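You operate a simulated robot arm through the tools that you are given. There is no shell and no other tool.

You run a simulated robot arm. Do the job below in one go: nothing can be reset, and whatever is moved stays where it is left.

TASK
Put things in order on the desk top. At the end: the plain pink cartridge stands where the green paper ball stood; the green paper ball stands where the beige home pocket book stood; the beige home pocket book stands where the white blue-collar bulb (marked "DAY") stood; the white blue-collar bulb stands on top of the blue pad; whatever was shut is shut again. Leave all else as you found it, and nothing knocked over.

The check looks at the end state, three seconds after you hand in, the way a careful person would. Anything else that was tipped, shoved, dropped, spilled or broken makes it a failure.

THE ROBOT
A 7-joint arm with a two-finger parallel gripper, fixed in place. Base frame: the origin is at the foot of the arm, x ahead of it, y to its left, z up; the work surface is at about z = 0. Units: m, degrees, N and s.
With the tool pointing down near the work surface it reaches from about 0.24 to 0.62 m from the base axis. Its first joint turns from -66.0 to 66.0 degrees. Payload 2.6 kg.
Tool frame: the origin (TCP) lies between the finger pads and is the grasp point; the fingertips stand 0.03 m ahead of it; z points along the fingers, y is the line along which they close. The gripper opens to 0.094 m. The fingers are 0.028 m wide and 0.01 m thick; the gripper's body (0.05 by 0.096 m) begins 0.055 m behind the TCP.
Orientation is that of the tool frame in the base frame, as a unit quaternion [w, x, y, z]. With the fingers straight down and closing along the base's y, the tool's x points along the base's -x, its y along +y and its z along -z.

THE INTERFACE
- The arm moves only by the tool jog_arm. Its argument "deltas" is a list of rows, each a list of 7 numbers: the shift along the tool's x, y, z in units of 150 mm (1.0 is 150 mm), then the turn, a rotation vector about the tool's x, y, z in units of 60 degrees (1.0 is 60 degrees), then the finger opening in m, from 0 to 0.094. In form: [[x, y, z, ax, ay, az, claw], ...]. A call has 1 to 20 rows; each row is the pose to reach, as a shift and turn from the pose commanded when the call began, along the tool's axes at that moment. A call with a number of a shift or a turn outside -1 to 1 is refused whole. Rows are played at 5 a second. More than 0.05 m and 8.6 degrees between two rows, or a gripper value outside its range, and nothing of the call is played. A pose out of reach is approached as far as the arm can. The call stops where the force on the tool passes 40 N (or 10 N more than at its start, if that is more) or the arm is blocked; 0.2 s more then pass. Each finger travels about 0.072 m/s and halts on what it meets, pressing with about 36 N; the grip force reading is that of the motor and also rises with nothing between the fingers. The clock runs only during rows and for 0.2 s after the last one: add rows that repeat a pose to give the fingers time. The reply holds the time, the measured pose of the TCP, the force on the tool along the base axes, the opening and the grip force, in the units named above and with some noise, with the torque about the TCP (base axes, N m) and any sound that the robot's microphone picked up.
- Cameras (640 x 400 px; columns grow to the right, rows downward): "scene" is fixed at [0.041, 0.4188, 0.588]; the picture's right is [-0.76, -0.65, 0.00], its down [-0.33, 0.39, -0.86] and it looks along [0.56, -0.65, -0.51] (base axes); focal length 354 px, centre (320, 200). "wrist" rides on the gripper at [0.076, 0.014, -0.103] in the tool frame; the picture's right is [-0.18, 0.98, 0.00], its down [-0.75, -0.14, -0.64] and it looks along [-0.63, -0.12, 0.77] (tool axes); focal length 243 px, centre (320, 200). There is no depth. A picture from a camera that has moved, and an enlarged one, comes with that camera's place and axes in the base frame and with its lens. The place of the scene camera against the robot may be out by one fixed shift of up to 0.025 m in any direction.
- capture(camera): a new picture of that camera. The clock stands still meanwhile.
- close_up(camera, box): a new picture of the part [left, top, right, bottom] of that camera's present view, enlarged. The clock stands still meanwhile.
- hand_in(): hands the job in; it is judged then, once.

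Nothing tells you positions but the pictures and the camera data. Unless the task says otherwise, let go and move clear before handing in.

The tools are called after "Emit:" by a JSON object that holds its "op" and its "data". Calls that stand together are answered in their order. jog_arm: Moves the arm, as the interface text tells. Its arguments: {"type":"object","properties":{"deltas":{"type":"array","items":{"type":"array","items":{"type":"number"}}}},"required":["deltas"]} The other tools are called the same way: capture (camera) takes a picture; close_up (camera, box) takes an enlarged picture of a part of a camera's view; hand_in () hands the job in.

At the start:

```text
time: 0.0
eef_pos: [0.3575, -0.0034, 0.251]
ee_rot: [0.0, 0.001, 1.0, -0.001]
force: [0.2, -0.1, 0.1]
moment: [-0.04, -0.01, -0.01]
grip_width: 0.094
finger_force: 0.0
```

scene: 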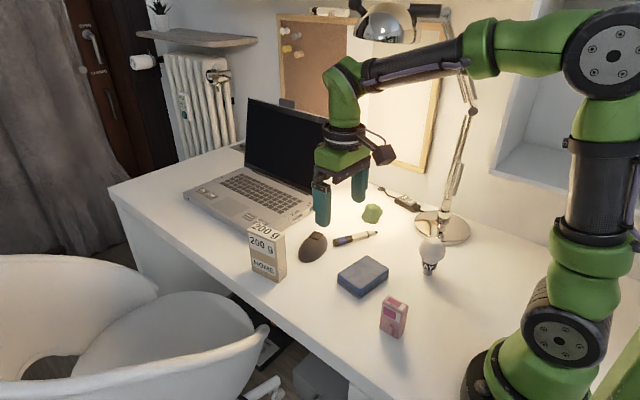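
wrist: 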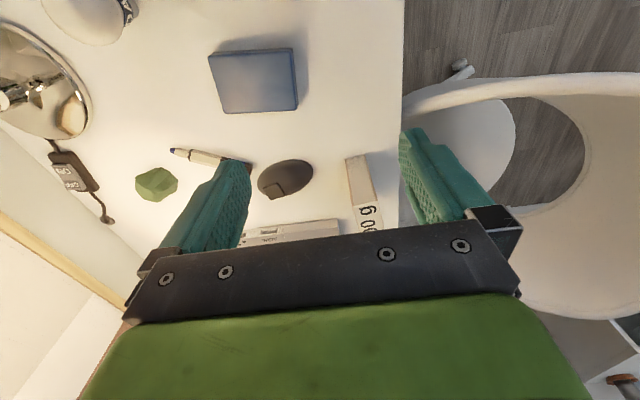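

I see a desk with a laptop, a beige "home" pocket book, a mouse, a pen, a green paper ball, a blue pad, a pink cartridge and a white bulb. I'll look closer before moving anything.

Emit:
{"op": "close_up", "data": {"camera": "scene", "box": [230, 180, 480, 350]}}

Emit:
{"op": "close_up", "data": {"camera": "scene", "box": [340, 220, 460, 350]}}

Emit:
{"op": "close_up", "data": {"camera": "scene", "box": [230, 200, 330, 290]}}

Emit:
{"op": "close_up", "data": {"camera": "wrist", "box": [0, 0, 420, 250]}}

```text
2.35 times, centred on (355, 265) of scene
camera zoom: at [0.041, 0.4188, 0.588], right [-0.76, -0.65, 0.0], down [-0.33, 0.39, -0.86], along [0.56, -0.65, -0.51], focal length 832 px, centre (238, 47)
```

zoom: 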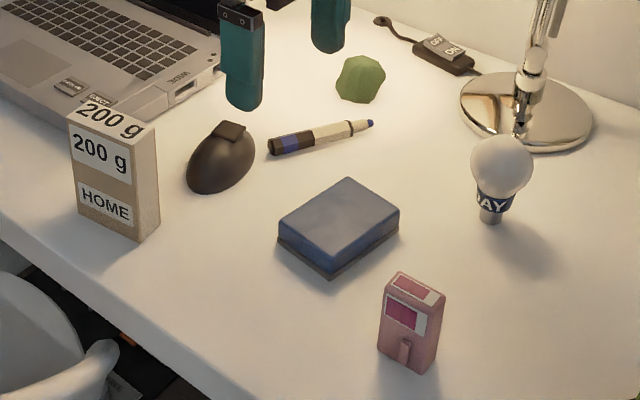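

```text
3.08 times, centred on (400, 285) of scene
camera zoom: at [0.041, 0.4188, 0.588], right [-0.76, -0.65, 0.0], down [-0.33, 0.39, -0.86], along [0.56, -0.65, -0.51], focal length 1088 px, centre (74, -62)
```

zoom: 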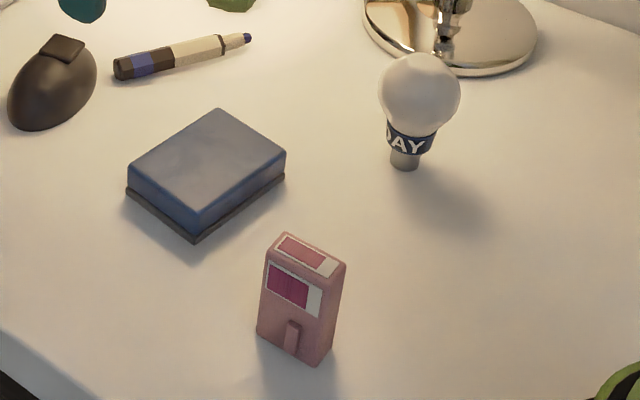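

```text
4.44 times, centred on (280, 245) of scene
camera zoom: at [0.041, 0.4188, 0.588], right [-0.76, -0.65, 0.0], down [-0.33, 0.39, -0.86], along [0.56, -0.65, -0.51], focal length 1571 px, centre (498, 0)
```

zoom: 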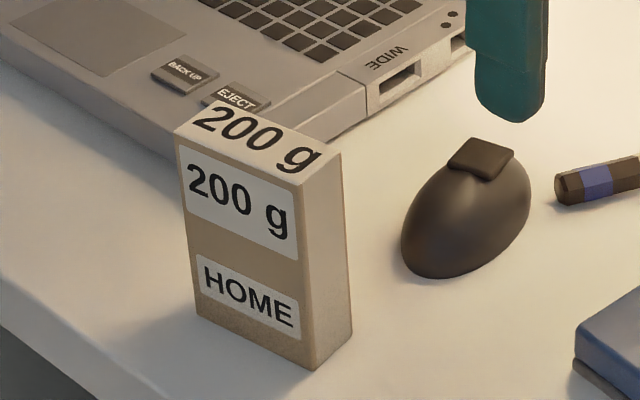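

```text
1.52 times, centred on (210, 125) of wrist
camera zoom: at [0.2819, 0.0089, 0.3528], right [0.18, 0.98, 0.0], down [0.75, -0.14, 0.64], along [0.63, -0.12, -0.77], focal length 370 px, centre (488, 314)
```

zoom: 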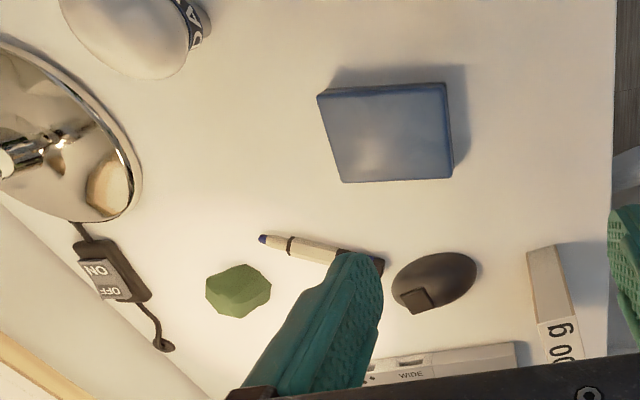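

The order follows from which spots are free: bulb onto the pad, book to the bulb's spot, ball to the book's spot, then cartridge to the ball's spot. First I'll move the arm up and back so the wrist camera can see the near objects.

Emit:
{"op": "jog_arm", "data": {"deltas": [[0.13, 0, -0.15, 0, 0, 0, 0.094], [0.26, 0, -0.3, 0, 0, 0, 0.094], [0.39, 0, -0.45, 0, 0, 0, 0.094], [0.52, 0, -0.55, 0, 0, 0, 0.094], [0.52, 0, -0.55, 0, 0, 0, 0.094]]}}

Emit:
{"op": "capture", "data": {"camera": "wrist"}}

Emit:
{"op": "capture", "data": {"camera": "scene"}}

```text
time: 1.2
eef_pos: [0.2793, -0.0054, 0.3334]
ee_rot: [0.0, 0.002, 1.0, 0.0]
force: [0.2, -0.1, -0.2]
moment: [0.03, 0.04, -0.03]
grip_width: 0.0938
finger_force: 0.1
```

```text
taken
camera wrist: at [0.2033, 0.0085, 0.4358], right [0.18, 0.98, 0.0], down [0.75, -0.14, 0.64], along [0.63, -0.12, -0.77], focal length 243 px, centre (320, 200)
```

wrist: 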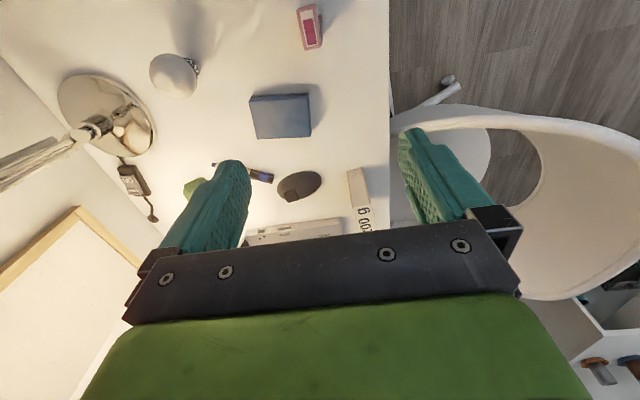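

```text
taken
```

scene: 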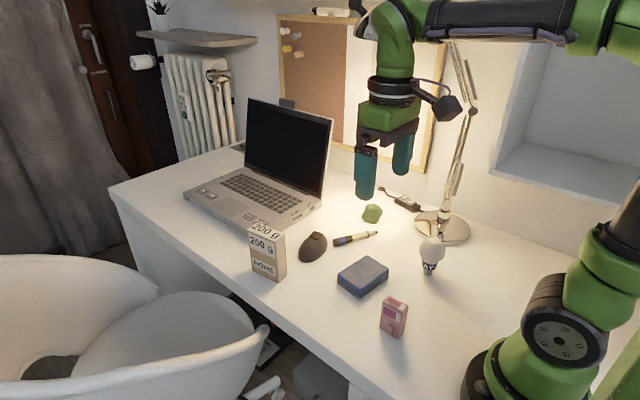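

Everything except part of the ball is now in the wrist view. I'll enlarge it to measure positions.

Emit:
{"op": "close_up", "data": {"camera": "wrist", "box": [220, 0, 380, 100]}}

Emit:
{"op": "close_up", "data": {"camera": "wrist", "box": [100, 20, 260, 120]}}

Emit:
{"op": "close_up", "data": {"camera": "wrist", "box": [240, 140, 400, 240]}}

Emit:
{"op": "close_up", "data": {"camera": "wrist", "box": [220, 60, 380, 160]}}

```text
4.00 times, centred on (300, 50) of wrist
camera zoom: at [0.2033, 0.0085, 0.4358], right [0.18, 0.98, 0.0], down [0.75, -0.14, 0.64], along [0.63, -0.12, -0.77], focal length 970 px, centre (400, 800)
```

zoom: 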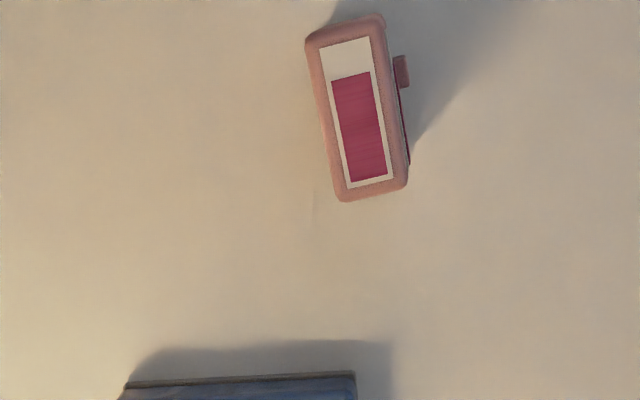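

```text
4.00 times, centred on (180, 70) of wrist
camera zoom: at [0.2033, 0.0085, 0.4358], right [0.18, 0.98, 0.0], down [0.75, -0.14, 0.64], along [0.63, -0.12, -0.77], focal length 970 px, centre (880, 720)
```

zoom: 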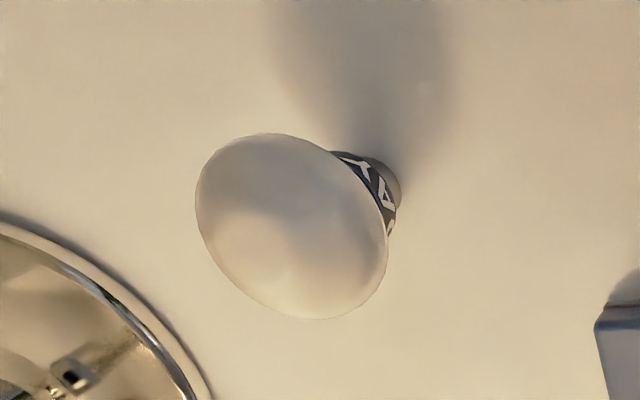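

```text
4.00 times, centred on (320, 190) of wrist
camera zoom: at [0.2033, 0.0085, 0.4358], right [0.18, 0.98, 0.0], down [0.75, -0.14, 0.64], along [0.63, -0.12, -0.77], focal length 970 px, centre (320, 240)
```

zoom: 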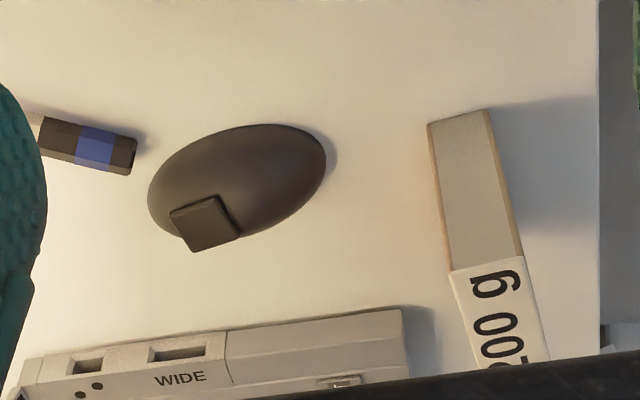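

```text
4.00 times, centred on (300, 110) of wrist
camera zoom: at [0.2033, 0.0085, 0.4358], right [0.18, 0.98, 0.0], down [0.75, -0.14, 0.64], along [0.63, -0.12, -0.77], focal length 970 px, centre (400, 560)
```

zoom: 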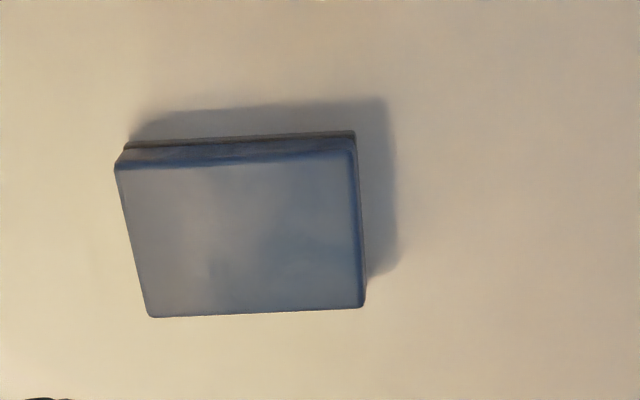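

I now have rough positions: bulb about (0.25, -0.21), pad centre about (0.35, -0.086), cartridge about (0.23, -0.01), book about (0.53, 0.034) and ball about (0.47, -0.31). Next I'll swing toward the bulb, staying high, and check the ball's position along the way.

Emit:
{"op": "jog_arm", "data": {"deltas": [[0.02, -0.175, 0.0, 0, 0, 0.1, 0.094], [0.05, -0.35, 0.0, 0, 0, 0.2, 0.094], [0.07, -0.525, 0.0, 0, 0, 0.3, 0.094], [0.097, -0.7, 0.0, 0, 0, 0.4, 0.094], [0.097, -0.7, 0.0, 0, 0, 0.4, 0.094]]}}

Emit:
{"op": "capture", "data": {"camera": "wrist"}}

Emit:
{"op": "capture", "data": {"camera": "scene"}}

```text
time: 2.4
eef_pos: [0.2642, -0.1095, 0.3331]
ee_rot: [0.0, 0.209, 0.978, 0.0]
force: [-0.5, -0.2, -0.7]
moment: [0.01, 0.0, 0.0]
grip_width: 0.0939
finger_force: 0.1
```

```text
taken
camera wrist: at [0.201, -0.0669, 0.4353], right [0.57, 0.82, 0.0], down [0.63, -0.44, 0.64], along [0.53, -0.37, -0.77], focal length 243 px, centre (320, 200)
```

wrist: 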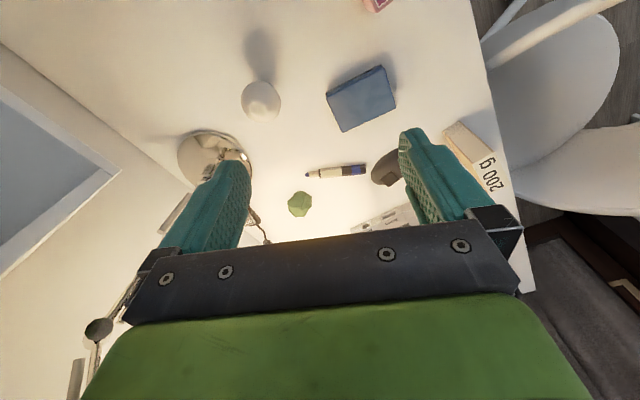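

```text
taken
```

scene: 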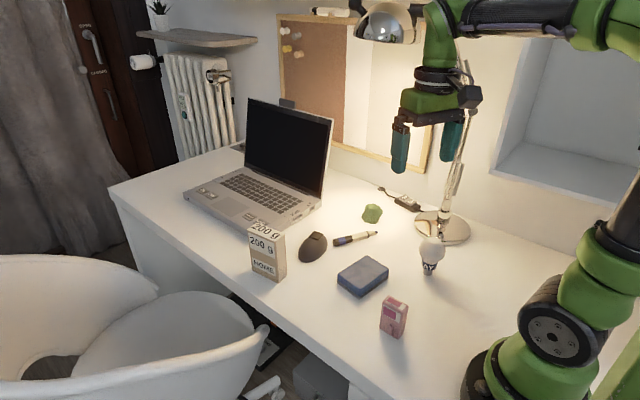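

The bulb, pad, ball and pen are all clear from here. I'll zoom in to measure the ball and bulb.

Emit:
{"op": "close_up", "data": {"camera": "wrist", "box": [240, 150, 400, 250]}}

Emit:
{"op": "close_up", "data": {"camera": "wrist", "box": [200, 40, 360, 140]}}

Emit:
{"op": "close_up", "data": {"camera": "wrist", "box": [280, 50, 440, 150]}}

Emit:
{"op": "close_up", "data": {"camera": "wrist", "box": [0, 100, 300, 400]}}

```text
4.00 times, centred on (320, 200) of wrist
camera zoom: at [0.201, -0.0669, 0.4353], right [0.57, 0.82, 0.0], down [0.63, -0.44, 0.64], along [0.53, -0.37, -0.77], focal length 970 px, centre (320, 200)
```

zoom: 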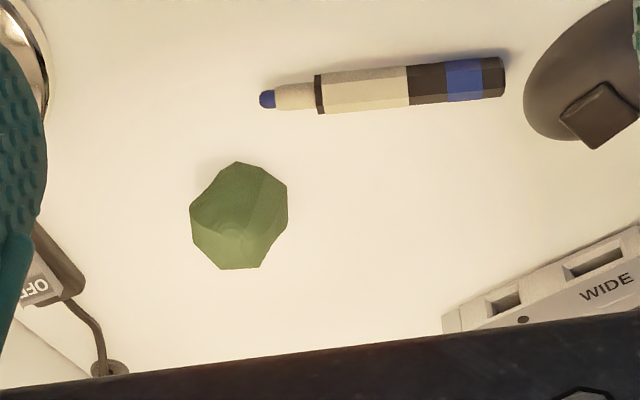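

```text
4.00 times, centred on (280, 90) of wrist
camera zoom: at [0.201, -0.0669, 0.4353], right [0.57, 0.82, 0.0], down [0.63, -0.44, 0.64], along [0.53, -0.37, -0.77], focal length 970 px, centre (480, 640)
```

zoom: 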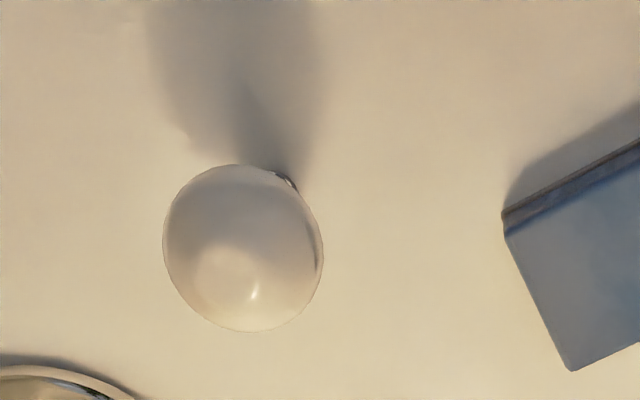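

```text
4.00 times, centred on (360, 100) of wrist
camera zoom: at [0.201, -0.0669, 0.4353], right [0.57, 0.82, 0.0], down [0.63, -0.44, 0.64], along [0.53, -0.37, -0.77], focal length 970 px, centre (160, 600)
```

zoom: 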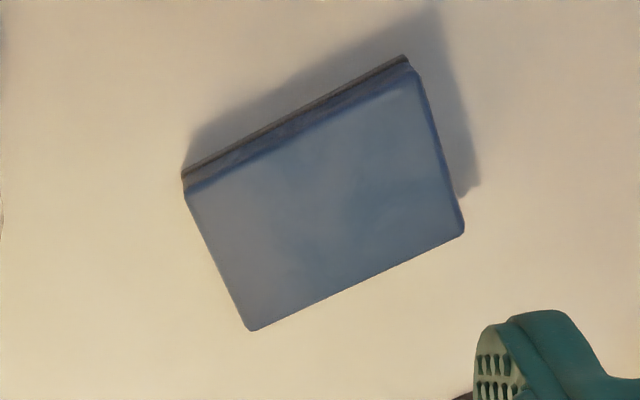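

```text
1.33 times, centred on (150, 250) of wrist
camera zoom: at [0.201, -0.0669, 0.4353], right [0.57, 0.82, 0.0], down [0.63, -0.44, 0.64], along [0.53, -0.37, -0.77], focal length 324 px, centre (547, 133)
```

zoom: 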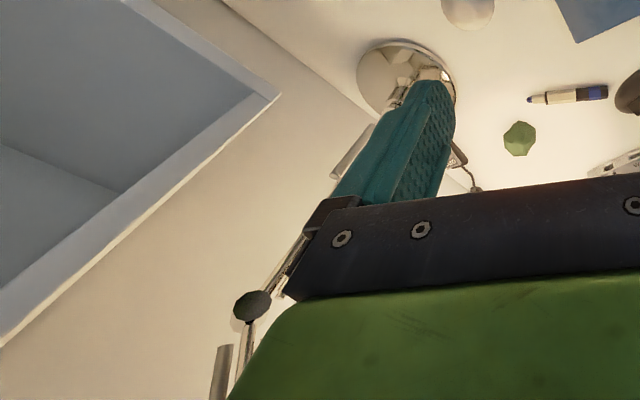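

The bulb axis is near (0.250, -0.2065), with a globe about 58 mm across, and the ball is near (0.468, -0.305). I'll move above the bulb, still clear of its top.

Emit:
{"op": "jog_arm", "data": {"deltas": [[-0.06, -0.21, 0.05, 0, 0, 0, 0.094], [-0.12, -0.42, 0.15, 0, 0, 0, 0.094], [-0.179, -0.632, 0.3, 0, 0, 0, 0.094], [-0.179, -0.632, 0.55, 0, 0, 0, 0.094], [-0.179, -0.632, 0.8, 0, 0, 0, 0.094], [-0.179, -0.632, 0.95, 0, 0, 0, 0.094], [-0.179, -0.632, 0.95, 0, 0, 0, 0.094]]}}

Emit:
{"op": "capture", "data": {"camera": "wrist"}}

Emit:
{"op": "capture", "data": {"camera": "scene"}}

```text
time: 4.0
eef_pos: [0.2505, -0.2068, 0.1913]
ee_rot: [0.0, 0.209, 0.978, 0.0]
force: [-1.1, 0.2, 0.1]
moment: [0.03, 0.01, 0.03]
grip_width: 0.094
finger_force: 0.1
```

```text
taken
camera wrist: at [0.1871, -0.1634, 0.2924], right [0.57, 0.82, 0.0], down [0.63, -0.44, 0.64], along [0.53, -0.37, -0.77], focal length 243 px, centre (320, 200)
```

wrist: 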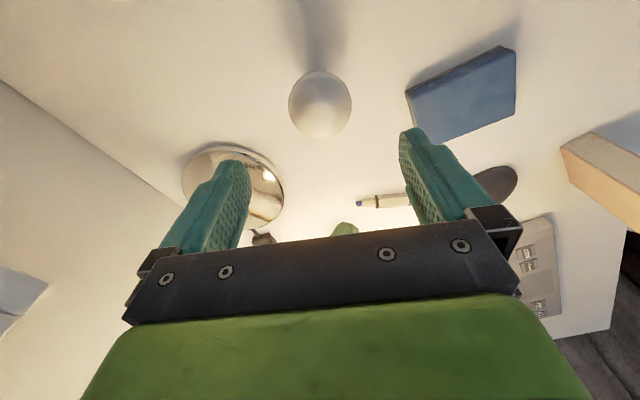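

```text
taken
```

scene: 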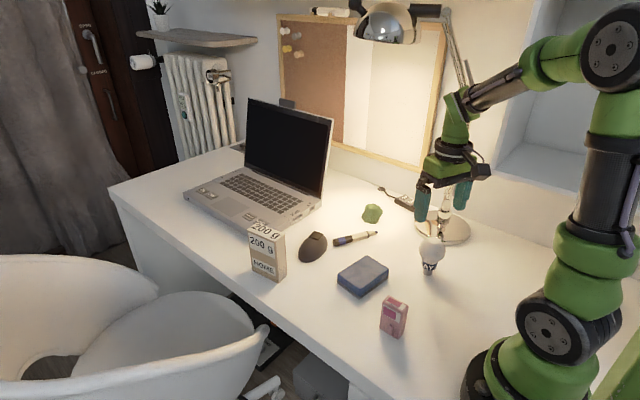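

The bulb sits centred between the fingers in the picture. I'll check its height and shape in close-up before descending.

Emit:
{"op": "close_up", "data": {"camera": "wrist", "box": [240, 50, 400, 150]}}

Emit:
{"op": "close_up", "data": {"camera": "scene", "box": [390, 200, 470, 290]}}

```text
4.00 times, centred on (320, 100) of wrist
camera zoom: at [0.1871, -0.1634, 0.2924], right [0.57, 0.82, 0.0], down [0.63, -0.44, 0.64], along [0.53, -0.37, -0.77], focal length 970 px, centre (320, 600)
```

zoom: 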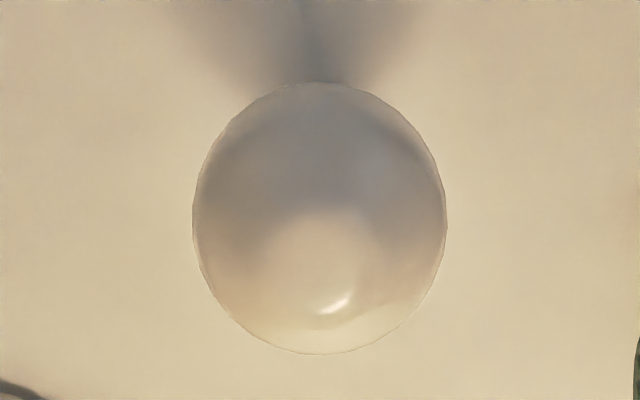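

```text
4.44 times, centred on (430, 245) of scene
camera zoom: at [0.041, 0.4188, 0.588], right [-0.76, -0.65, 0.0], down [-0.33, 0.39, -0.86], along [0.56, -0.65, -0.51], focal length 1571 px, centre (-169, 0)
```

zoom: 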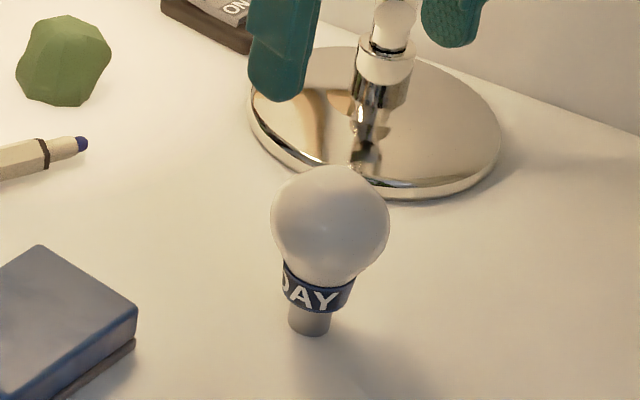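

The globe centre is about 71 mm up and well aligned. I'll go down to that height with the fingers open.

Emit:
{"op": "jog_arm", "data": {"deltas": [[0, 0, 0.25, 0, 0, 0, 0.094], [0, 0, 0.5, 0, 0, 0, 0.094], [0, 0, 0.7, 0, 0, 0, 0.094], [0, 0, 0.802, 0, 0, 0, 0.094], [0, 0, 0.802, 0, 0, 0, 0.094]]}}

Emit:
{"op": "capture", "data": {"camera": "wrist"}}

Emit:
{"op": "capture", "data": {"camera": "scene"}}

Emit:
{"op": "close_up", "data": {"camera": "scene", "box": [390, 200, 470, 290]}}

```text
time: 5.2
eef_pos: [0.2518, -0.2067, 0.0703]
ee_rot: [0.0, 0.208, 0.978, 0.0]
force: [0.6, -0.2, -0.3]
moment: [0.01, -0.01, -0.02]
grip_width: 0.0942
finger_force: 0.1
```

```text
taken
camera wrist: at [0.1875, -0.1636, 0.1717], right [0.57, 0.82, 0.0], down [0.63, -0.44, 0.64], along [0.53, -0.37, -0.77], focal length 243 px, centre (320, 200)
```

wrist: 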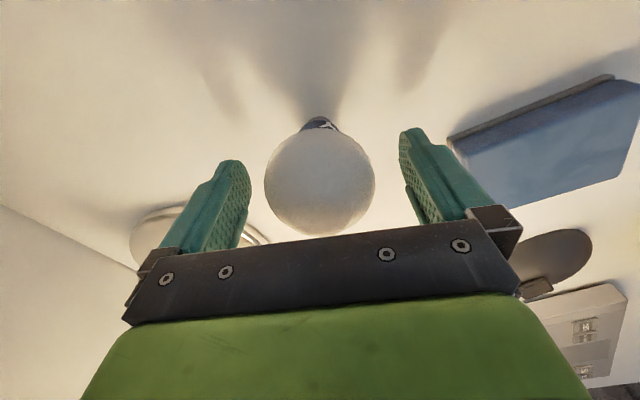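

```text
taken
```

scene: 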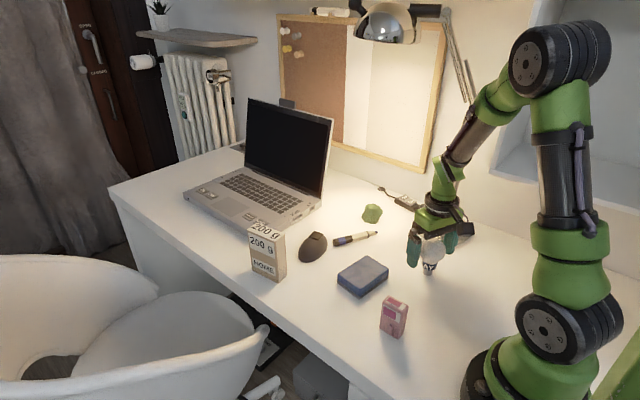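

```text
4.44 times, centred on (430, 245) of scene
camera zoom: at [0.041, 0.4188, 0.588], right [-0.76, -0.65, 0.0], down [-0.33, 0.39, -0.86], along [0.56, -0.65, -0.51], focal length 1571 px, centre (-169, 0)
```

zoom: 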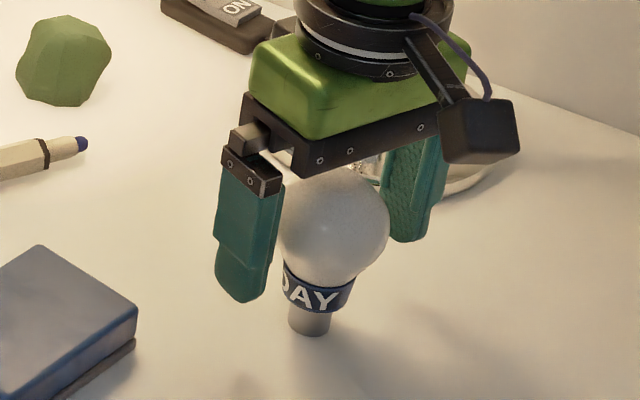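

The bulb is centred between the open fingers. I'll drop 2 mm and close to just short of the globe to confirm the centring before gripping.

Emit:
{"op": "jog_arm", "data": {"deltas": [[0.013, 0, 0.013, 0, 0, 0, 0.08], [0.013, 0, 0.013, 0, 0, 0, 0.07], [0.013, 0, 0.013, 0, 0, 0, 0.064], [0.013, 0, 0.013, 0, 0, 0, 0.064]]}}

Emit:
{"op": "capture", "data": {"camera": "wrist"}}

Emit:
{"op": "close_up", "data": {"camera": "scene", "box": [390, 200, 470, 290]}}

```text
time: 6.2
eef_pos: [0.2496, -0.206, 0.0687]
ee_rot: [0.0, 0.208, 0.978, 0.001]
force: [0.5, 0.2, -0.3]
moment: [0.04, 0.03, -0.03]
grip_width: 0.0639
finger_force: 0.0
```

```text
taken
camera wrist: at [0.1858, -0.163, 0.1704], right [0.57, 0.82, 0.0], down [0.63, -0.44, 0.64], along [0.53, -0.37, -0.77], focal length 243 px, centre (320, 200)
```

wrist: 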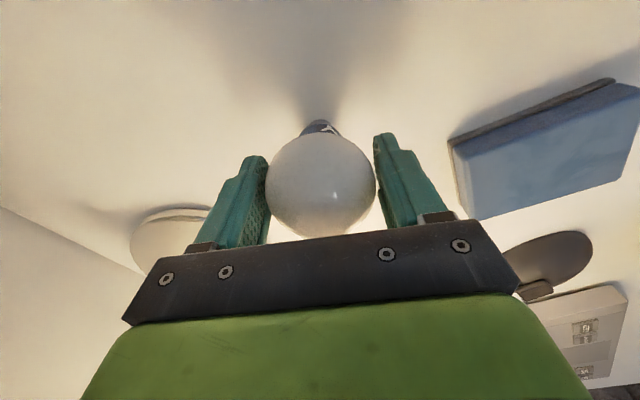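

```text
4.44 times, centred on (430, 245) of scene
camera zoom: at [0.041, 0.4188, 0.588], right [-0.76, -0.65, 0.0], down [-0.33, 0.39, -0.86], along [0.56, -0.65, -0.51], focal length 1571 px, centre (-169, 0)
```

zoom: 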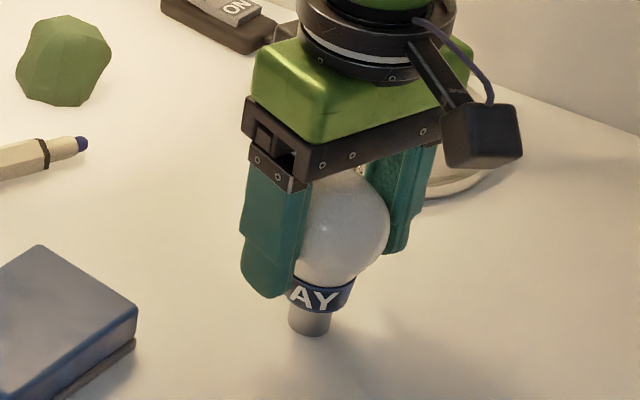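

The centring holds, with a few millimetres free on each side. I'm closing to grip.

Emit:
{"op": "jog_arm", "data": {"deltas": [[0, 0, 0, 0, 0, 0, 0.06], [0, 0, 0, 0, 0, 0, 0.056], [0, 0, 0, 0, 0, 0, 0.05], [0, 0, 0, 0, 0, 0, 0.045], [0, 0, 0, 0, 0, 0, 0.045]]}}

Emit:
{"op": "capture", "data": {"camera": "wrist"}}

Emit:
{"op": "close_up", "data": {"camera": "scene", "box": [390, 200, 470, 290]}}

```text
time: 7.4
eef_pos: [0.2498, -0.2062, 0.0678]
ee_rot: [-0.001, 0.208, 0.978, 0.0]
force: [0.4, 0.9, 1.2]
moment: [-0.03, 0.01, -0.03]
grip_width: 0.0569
finger_force: 36.0
```

```text
taken
camera wrist: at [0.1858, -0.163, 0.1705], right [0.57, 0.82, 0.0], down [0.63, -0.44, 0.64], along [0.53, -0.37, -0.77], focal length 243 px, centre (320, 200)
```

wrist: 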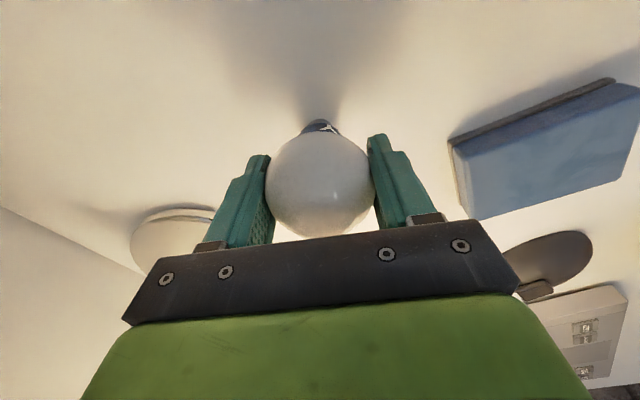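

```text
4.44 times, centred on (430, 245) of scene
camera zoom: at [0.041, 0.4188, 0.588], right [-0.76, -0.65, 0.0], down [-0.33, 0.39, -0.86], along [0.56, -0.65, -0.51], focal length 1571 px, centre (-169, 0)
```

zoom: 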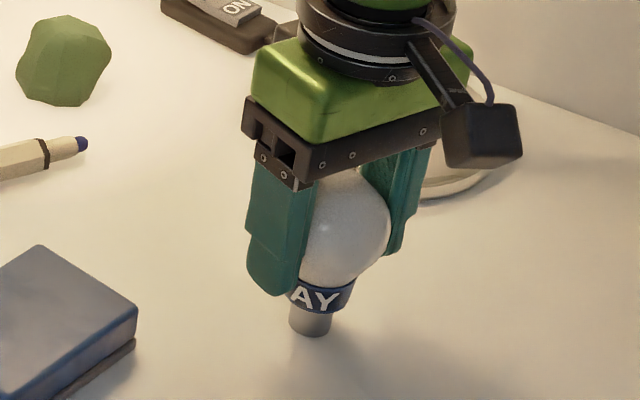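

The bulb is gripped at 57 mm and still upright. I'll lift it slowly and check.

Emit:
{"op": "jog_arm", "data": {"deltas": [[0, 0, -0.05, 0, 0, 0, 0.045], [0, 0, -0.15, 0, 0, 0, 0.045], [0, 0, -0.3, 0, 0, 0, 0.045], [0, 0, -0.45, 0, 0, 0, 0.045], [0, 0, -0.5, 0, 0, 0, 0.045], [0, 0, -0.5, 0, 0, 0, 0.045]]}}

Emit:
{"op": "capture", "data": {"camera": "wrist"}}

Emit:
{"op": "close_up", "data": {"camera": "scene", "box": [330, 180, 490, 300]}}

```text
time: 8.8
eef_pos: [0.2491, -0.2065, 0.1439]
ee_rot: [0.0, 0.208, 0.978, 0.0]
force: [-0.3, 0.2, -0.2]
moment: [-0.01, 0.04, 0.0]
grip_width: 0.057
finger_force: 36.0
```

```text
taken
camera wrist: at [0.1859, -0.1629, 0.2456], right [0.57, 0.82, 0.0], down [0.63, -0.44, 0.64], along [0.53, -0.37, -0.77], focal length 243 px, centre (320, 200)
```

wrist: 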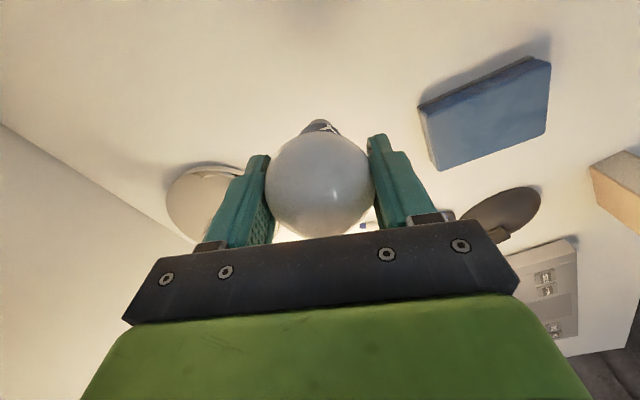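

```text
3.33 times, centred on (410, 240) of scene
camera zoom: at [0.041, 0.4188, 0.588], right [-0.76, -0.65, 0.0], down [-0.33, 0.39, -0.86], along [0.56, -0.65, -0.51], focal length 1178 px, centre (20, 67)
```

zoom: 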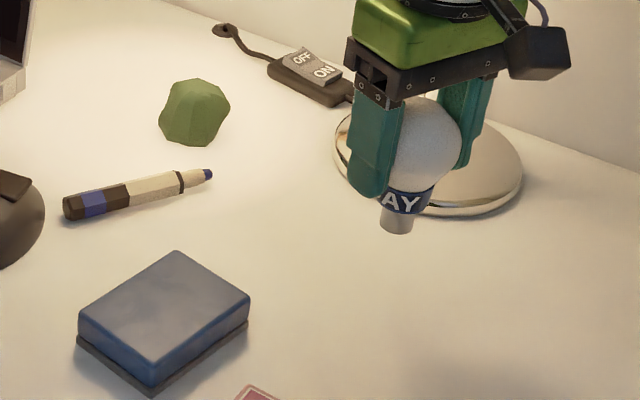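

The lift was clean and the bulb is hanging straight. I'll carry it over the pad centre, about (0.3515, -0.087), at the same height.

Emit:
{"op": "jog_arm", "data": {"deltas": [[-0.03, 0.1, 0, 0, 0, 0, 0.045], [-0.09, 0.3, 0, 0, 0, 0, 0.045], [-0.15, 0.5, 0, 0, 0, 0, 0.045], [-0.21, 0.7, 0, 0, 0, 0, 0.045], [-0.266, 0.9, 0, 0, 0, 0, 0.045], [-0.295, 0.999, 0, 0, 0, 0, 0.045], [-0.295, 0.999, 0, 0, 0, 0, 0.045]]}}

Emit:
{"op": "capture", "data": {"camera": "wrist"}}

Emit:
{"op": "close_up", "data": {"camera": "scene", "box": [290, 170, 450, 310]}}

```text
time: 10.4
eef_pos: [0.3519, -0.087, 0.1424]
ee_rot: [0.001, 0.209, 0.978, 0.0]
force: [0.2, -0.7, -1.2]
moment: [-0.01, -0.01, -0.01]
grip_width: 0.0566
finger_force: 35.5
```

```text
taken
camera wrist: at [0.2881, -0.0438, 0.2455], right [0.57, 0.82, 0.0], down [0.63, -0.44, 0.64], along [0.53, -0.37, -0.77], focal length 243 px, centre (320, 200)
```

wrist: 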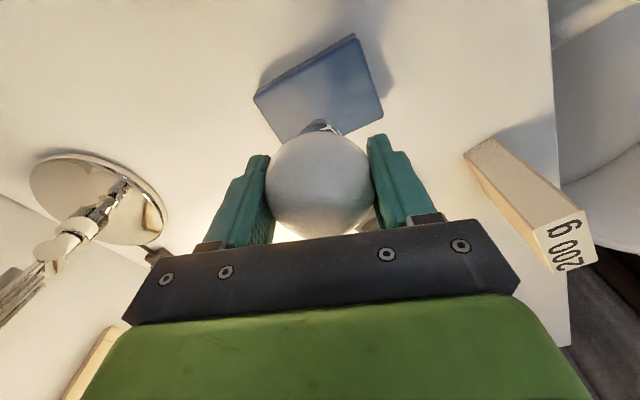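

```text
2.86 times, centred on (370, 240) of scene
camera zoom: at [0.041, 0.4188, 0.588], right [-0.76, -0.65, 0.0], down [-0.33, 0.39, -0.86], along [0.56, -0.65, -0.51], focal length 1010 px, centre (177, 86)
```

zoom: 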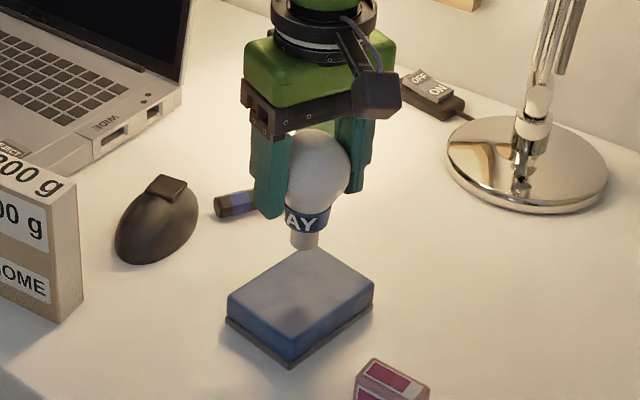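

The bulb is over the middle of the pad. I'll lower it to just above the surface and check.

Emit:
{"op": "jog_arm", "data": {"deltas": [[0, 0, 0.07, 0, 0, 0, 0.045], [0, 0, 0.15, 0, 0, 0, 0.045], [0, 0, 0.23, 0, 0, 0, 0.045], [0, 0, 0.28, 0, 0, 0, 0.045], [0, 0, 0.295, 0, 0, 0, 0.045], [0, 0, 0.295, 0, 0, 0, 0.045]]}}

Emit:
{"op": "close_up", "data": {"camera": "scene", "box": [320, 210, 420, 310]}}

Emit:
{"op": "close_up", "data": {"camera": "wrist", "box": [220, 60, 420, 260]}}

```text
time: 11.8
eef_pos: [0.3505, -0.0878, 0.1002]
ee_rot: [0.0, 0.209, 0.978, 0.001]
force: [0.9, -0.6, -0.3]
moment: [0.0, 0.0, 0.01]
grip_width: 0.0565
finger_force: 36.0
```

```text
4.00 times, centred on (370, 260) of scene
camera zoom: at [0.041, 0.4188, 0.588], right [-0.76, -0.65, 0.0], down [-0.33, 0.39, -0.86], along [0.56, -0.65, -0.51], focal length 1414 px, centre (120, -40)
```

zoom: 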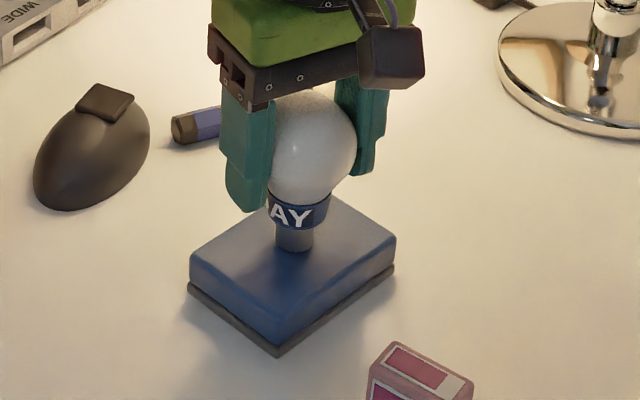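

```text
2.00 times, centred on (320, 160) of wrist
camera zoom: at [0.2876, -0.0445, 0.2016], right [0.57, 0.82, 0.0], down [0.63, -0.44, 0.64], along [0.53, -0.37, -0.77], focal length 485 px, centre (320, 280)
```

zoom: 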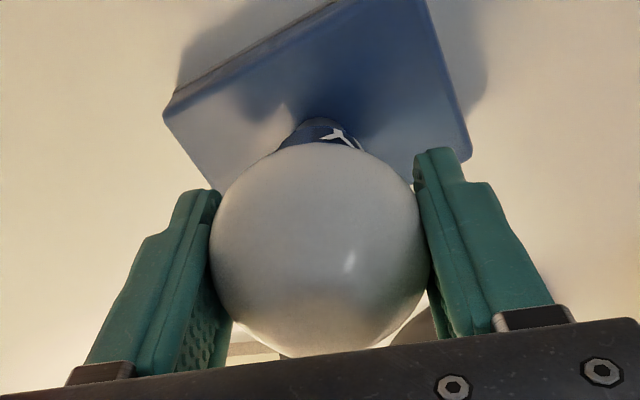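

The base hangs just above the pad centre. I'll come down in small steps and watch the force.

Emit:
{"op": "jog_arm", "data": {"deltas": [[0, 0, 0.007, 0, 0, 0, 0.045], [0, 0, 0.0135, 0, 0, 0, 0.045], [0, 0, 0.0135, 0, 0, 0, 0.045]]}}

Emit:
{"op": "close_up", "data": {"camera": "scene", "box": [335, 230, 405, 300]}}

```text
time: 12.6
eef_pos: [0.3508, -0.0872, 0.0987]
ee_rot: [0.0, 0.209, 0.978, 0.0]
force: [-2.5, -1.0, 13.4]
moment: [-0.01, 0.17, -0.04]
grip_width: 0.0566
finger_force: 35.4
```

```text
5.71 times, centred on (370, 265) of scene
camera zoom: at [0.0409, 0.4188, 0.588], right [-0.76, -0.65, 0.0], down [-0.33, 0.39, -0.86], along [0.56, -0.65, -0.51], focal length 2020 px, centre (34, -171)
```

zoom: 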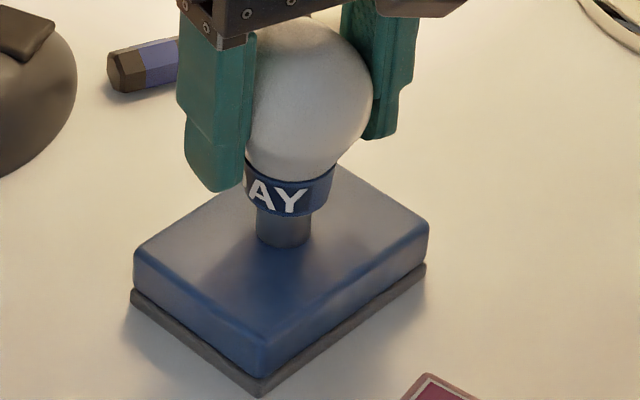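

It touched down with 13 N. I'll back off a millimetre to ease the load before opening.

Emit:
{"op": "jog_arm", "data": {"deltas": [[0, 0, -0.004, 0, 0, 0, 0.045], [0, 0, -0.007, 0, 0, 0, 0.045], [0, 0, -0.007, 0, 0, 0, 0.045]]}}

```text
time: 13.4
eef_pos: [0.3504, -0.0871, 0.098]
ee_rot: [-0.001, 0.207, 0.978, 0.0]
force: [0.9, -0.4, 3.6]
moment: [-0.04, -0.08, 0.01]
grip_width: 0.0567
finger_force: 35.9
```

The load is down to about 3.6 N, so I'm opening the fingers gradually.

Emit:
{"op": "jog_arm", "data": {"deltas": [[0, 0, 0, 0, 0, 0, 0.058], [0, 0, 0, 0, 0, 0, 0.062], [0, 0, 0, 0, 0, 0, 0.068], [0, 0, 0, 0, 0, 0, 0.078], [0, 0, 0, 0, 0, 0, 0.09], [0, 0, 0, 0, 0, 0, 0.094]]}}

Emit:
{"op": "close_up", "data": {"camera": "scene", "box": [320, 210, 420, 310]}}

Emit:
{"op": "capture", "data": {"camera": "wrist"}}

```text
time: 14.8
eef_pos: [0.3508, -0.0869, 0.0999]
ee_rot: [0.0, 0.209, 0.978, 0.0]
force: [-0.7, -0.2, -0.5]
moment: [-0.03, 0.01, 0.04]
grip_width: 0.0943
finger_force: 0.1
```

```text
4.00 times, centred on (370, 260) of scene
camera zoom: at [0.041, 0.4188, 0.588], right [-0.76, -0.65, 0.0], down [-0.33, 0.39, -0.86], along [0.56, -0.65, -0.51], focal length 1414 px, centre (120, -40)
```

zoom: 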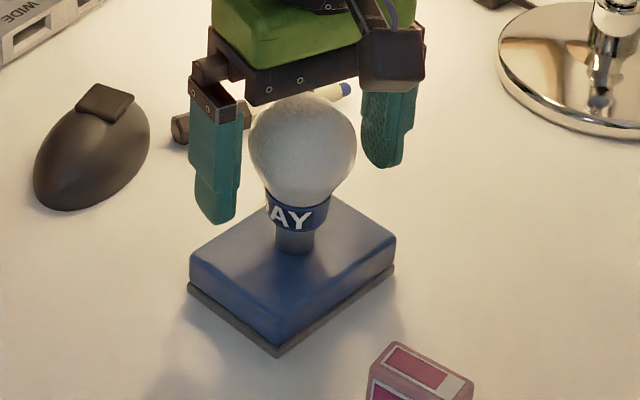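

```text
taken
camera wrist: at [0.2874, -0.0443, 0.2005], right [0.57, 0.82, 0.0], down [0.63, -0.44, 0.64], along [0.53, -0.37, -0.77], focal length 243 px, centre (320, 200)
```

wrist: 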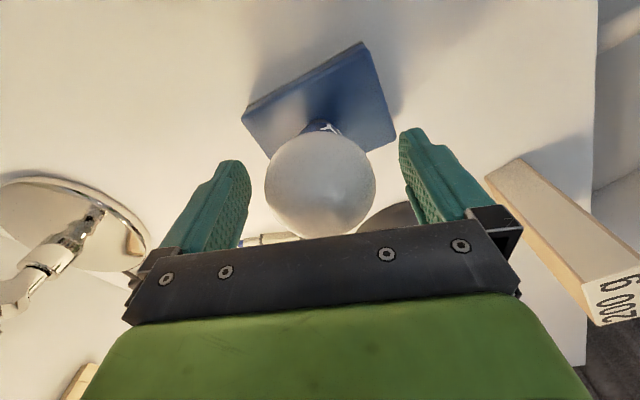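

The bulb stands upright on the pad. I'll raise the open gripper straight up until it is clear.

Emit:
{"op": "jog_arm", "data": {"deltas": [[0, 0, -0.1, 0, 0, 0, 0.094], [0, 0, -0.3, 0, 0, 0, 0.094], [0, 0, -0.55, 0, 0, 0, 0.094], [0, 0, -0.8, 0, 0, 0, 0.094], [0, 0, -0.8, 0, 0, 0, 0.094]]}}

Emit:
{"op": "capture", "data": {"camera": "scene"}}

Emit:
{"op": "capture", "data": {"camera": "wrist"}}

```text
time: 16.0
eef_pos: [0.3506, -0.0866, 0.221]
ee_rot: [0.0, 0.208, 0.978, 0.0]
force: [-0.5, 0.0, -0.4]
moment: [0.05, 0.01, 0.01]
grip_width: 0.0942
finger_force: 0.0
```

```text
taken
```

scene: 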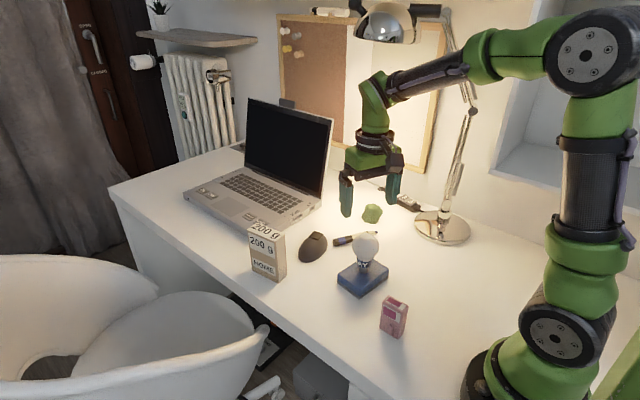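

```text
taken
camera wrist: at [0.2876, -0.0443, 0.3217], right [0.57, 0.82, 0.0], down [0.63, -0.44, 0.64], along [0.53, -0.36, -0.77], focal length 243 px, centre (320, 200)
```

wrist: 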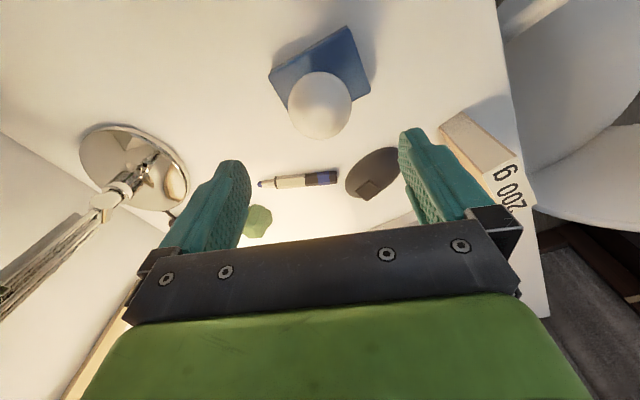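

The bulb is stable and clear. Next I'll turn and move to look at the book from above.

Emit:
{"op": "jog_arm", "data": {"deltas": [[-0.05, 0.178, 0, 0, 0, -0.102, 0.094], [-0.1, 0.357, 0, 0, 0, -0.204, 0.094], [-0.15, 0.536, 0, 0, 0, -0.306, 0.094], [-0.2, 0.714, 0, 0, 0, -0.408, 0.094], [-0.25, 0.893, 0, 0, 0, -0.51, 0.094], [-0.25, 0.893, 0, 0, 0, -0.51, 0.094]]}}

Emit:
{"op": "capture", "data": {"camera": "scene"}}

Emit:
{"op": "capture", "data": {"camera": "wrist"}}

Emit:
{"op": "close_up", "data": {"camera": "wrist", "box": [220, 80, 420, 240]}}

```text
time: 17.4
eef_pos: [0.4395, 0.0195, 0.2179]
ee_rot: [0.0, -0.058, 0.998, 0.0]
force: [0.5, 0.3, -0.6]
moment: [0.0, 0.01, -0.03]
grip_width: 0.0941
finger_force: 0.1
```

```text
taken
```

scene: 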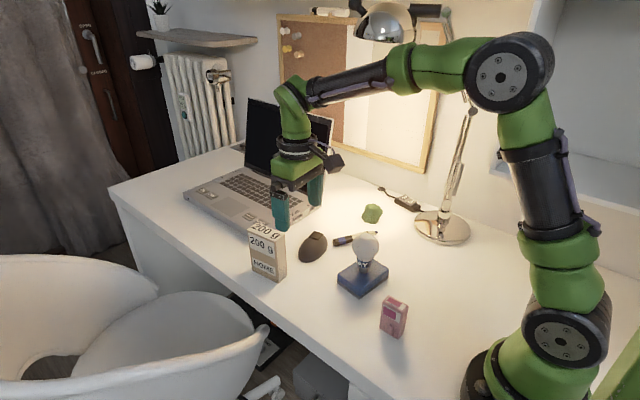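

```text
taken
camera wrist: at [0.3624, 0.0243, 0.3203], right [0.07, 1.0, 0.0], down [0.77, -0.05, 0.64], along [0.64, -0.04, -0.77], focal length 243 px, centre (320, 200)
```

wrist: 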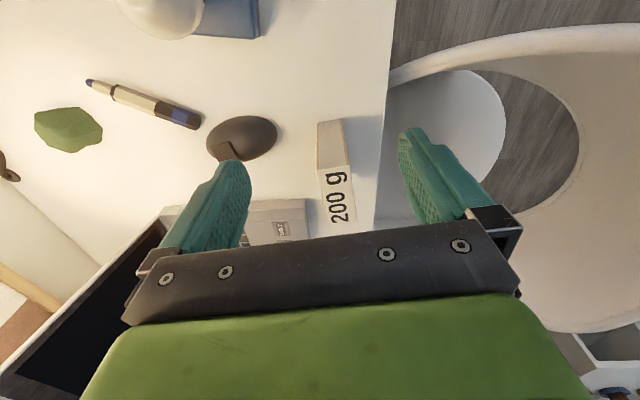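

```text
2.50 times, centred on (320, 160) of wrist
camera zoom: at [0.3624, 0.0243, 0.3203], right [0.07, 1.0, 0.0], down [0.77, -0.05, 0.64], along [0.64, -0.04, -0.77], focal length 606 px, centre (320, 300)
```

zoom: 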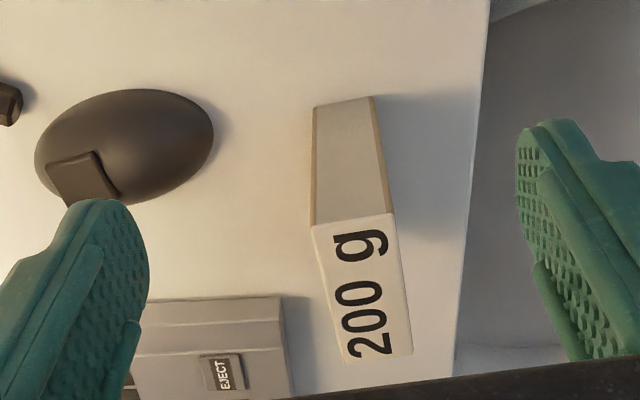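

The book's top face measures 79 x 32 mm, centred near (0.532, 0.033), turned about 7° and 117 mm tall. I'll move over it.

Emit:
{"op": "jog_arm", "data": {"deltas": [[-0.2, 0.007, 0, 0, 0, 0, 0.094], [-0.4, 0.014, 0, 0, 0, 0, 0.094], [-0.62, 0.0204, 0, 0, 0, 0, 0.094], [-0.62, 0.0204, 0.2, 0, 0, 0, 0.094], [-0.62, 0.0204, 0.2, 0, 0, 0, 0.094]]}}

Emit:
{"op": "capture", "data": {"camera": "scene"}}

Emit:
{"op": "capture", "data": {"camera": "wrist"}}

```text
time: 18.6
eef_pos: [0.5311, 0.033, 0.1867]
ee_rot: [0.0, -0.057, 0.998, -0.001]
force: [0.1, 0.2, 0.5]
moment: [-0.02, 0.04, 0.02]
grip_width: 0.0937
finger_force: 0.1
```

```text
taken
```

scene: 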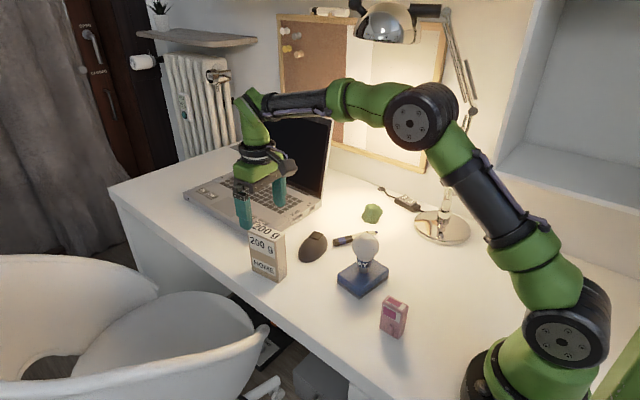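

```text
taken
camera wrist: at [0.4542, 0.0377, 0.2894], right [0.07, 1.0, 0.0], down [0.76, -0.05, 0.64], along [0.64, -0.05, -0.77], focal length 243 px, centre (320, 200)
```

wrist: 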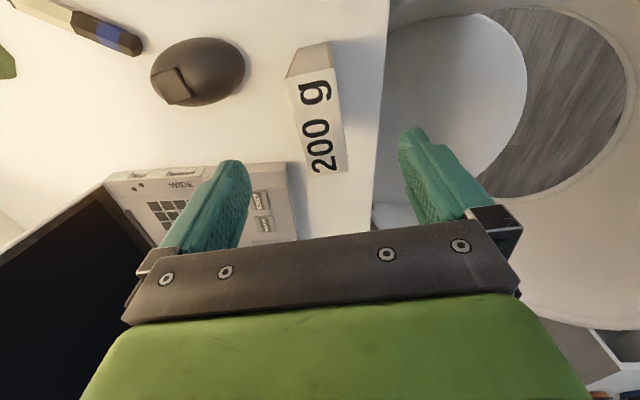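

The book is lined up under the gripper and the laptop is clear of the fingers. I'll go down and close on its thickness.

Emit:
{"op": "jog_arm", "data": {"deltas": [[0, 0, 0.2, 0, 0, 0, 0.094], [0, 0, 0.4, 0, 0, 0, 0.094], [0, 0, 0.6, 0, 0, 0, 0.094], [0, 0, 0.711, 0, 0, 0, 0.094], [0, 0, 0.711, 0, 0, 0, 0.094]]}}

Emit:
{"op": "capture", "data": {"camera": "wrist"}}

Emit:
{"op": "close_up", "data": {"camera": "scene", "box": [210, 150, 340, 290]}}

```text
time: 19.8
eef_pos: [0.5308, 0.0323, 0.0818]
ee_rot: [0.0, -0.056, 0.998, -0.001]
force: [-0.1, -0.4, -0.4]
moment: [0.01, -0.01, -0.02]
grip_width: 0.0942
finger_force: 0.1
```

```text
taken
camera wrist: at [0.4542, 0.0378, 0.183], right [0.07, 1.0, 0.0], down [0.76, -0.05, 0.64], along [0.64, -0.05, -0.77], focal length 243 px, centre (320, 200)
```

wrist: 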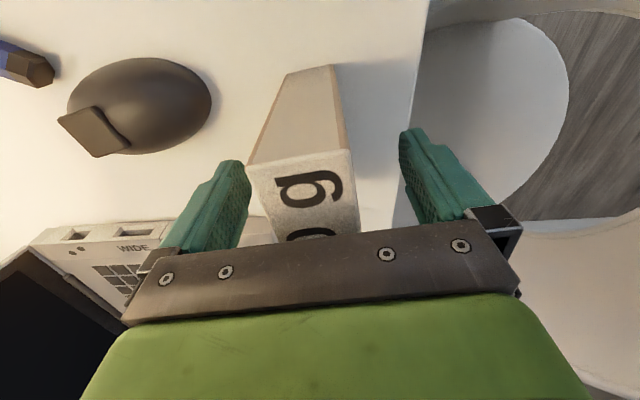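

```text
2.86 times, centred on (275, 220) of scene
camera zoom: at [0.041, 0.4188, 0.588], right [-0.76, -0.65, 0.0], down [-0.33, 0.39, -0.86], along [0.56, -0.65, -0.51], focal length 1010 px, centre (449, 143)
```

zoom: 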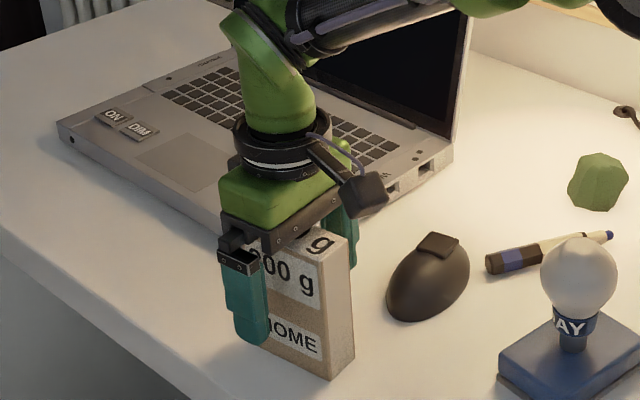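

The book is centred between the fingers, so I'm closing slowly.

Emit:
{"op": "jog_arm", "data": {"deltas": [[0, 0, 0, 0, 0, 0, 0.07], [0, 0, 0, 0, 0, 0, 0.05], [0, 0, 0, 0, 0, 0, 0.04], [0, 0, 0, 0, 0, 0, 0.036], [0, 0, 0, 0, 0, 0, 0.033], [0, 0, 0, 0, 0, 0, 0.03], [0, 0, 0, 0, 0, 0, 0.025], [0, 0, 0, 0, 0, 0, 0.02], [0, 0, 0, 0, 0, 0, 0.02]]}}

Emit:
{"op": "capture", "data": {"camera": "wrist"}}

Emit:
{"op": "close_up", "data": {"camera": "scene", "box": [210, 150, 340, 290]}}

```text
time: 21.8
eef_pos: [0.5315, 0.0342, 0.0808]
ee_rot: [-0.001, -0.058, 0.998, -0.001]
force: [0.3, 0.8, 0.4]
moment: [0.0, 0.0, 0.02]
grip_width: 0.0381
finger_force: 36.2
```

```text
taken
camera wrist: at [0.4543, 0.0379, 0.1834], right [0.07, 1.0, 0.0], down [0.76, -0.05, 0.64], along [0.64, -0.05, -0.77], focal length 243 px, centre (320, 200)
```

wrist: 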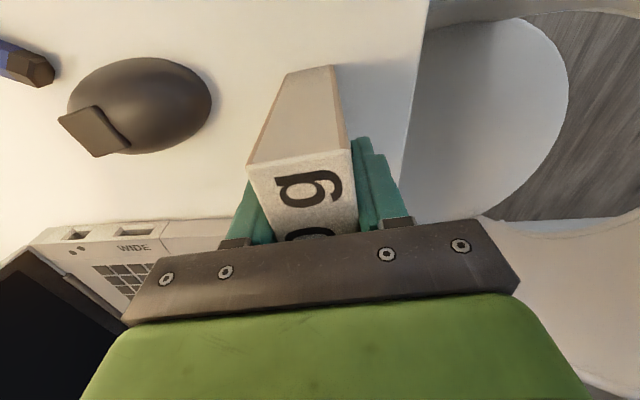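

```text
2.86 times, centred on (275, 220) of scene
camera zoom: at [0.041, 0.4188, 0.588], right [-0.76, -0.65, 0.0], down [-0.33, 0.39, -0.86], along [0.56, -0.65, -0.51], focal length 1010 px, centre (449, 143)
```

zoom: 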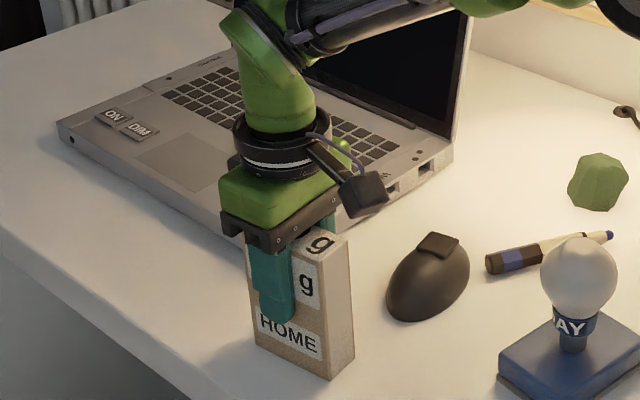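

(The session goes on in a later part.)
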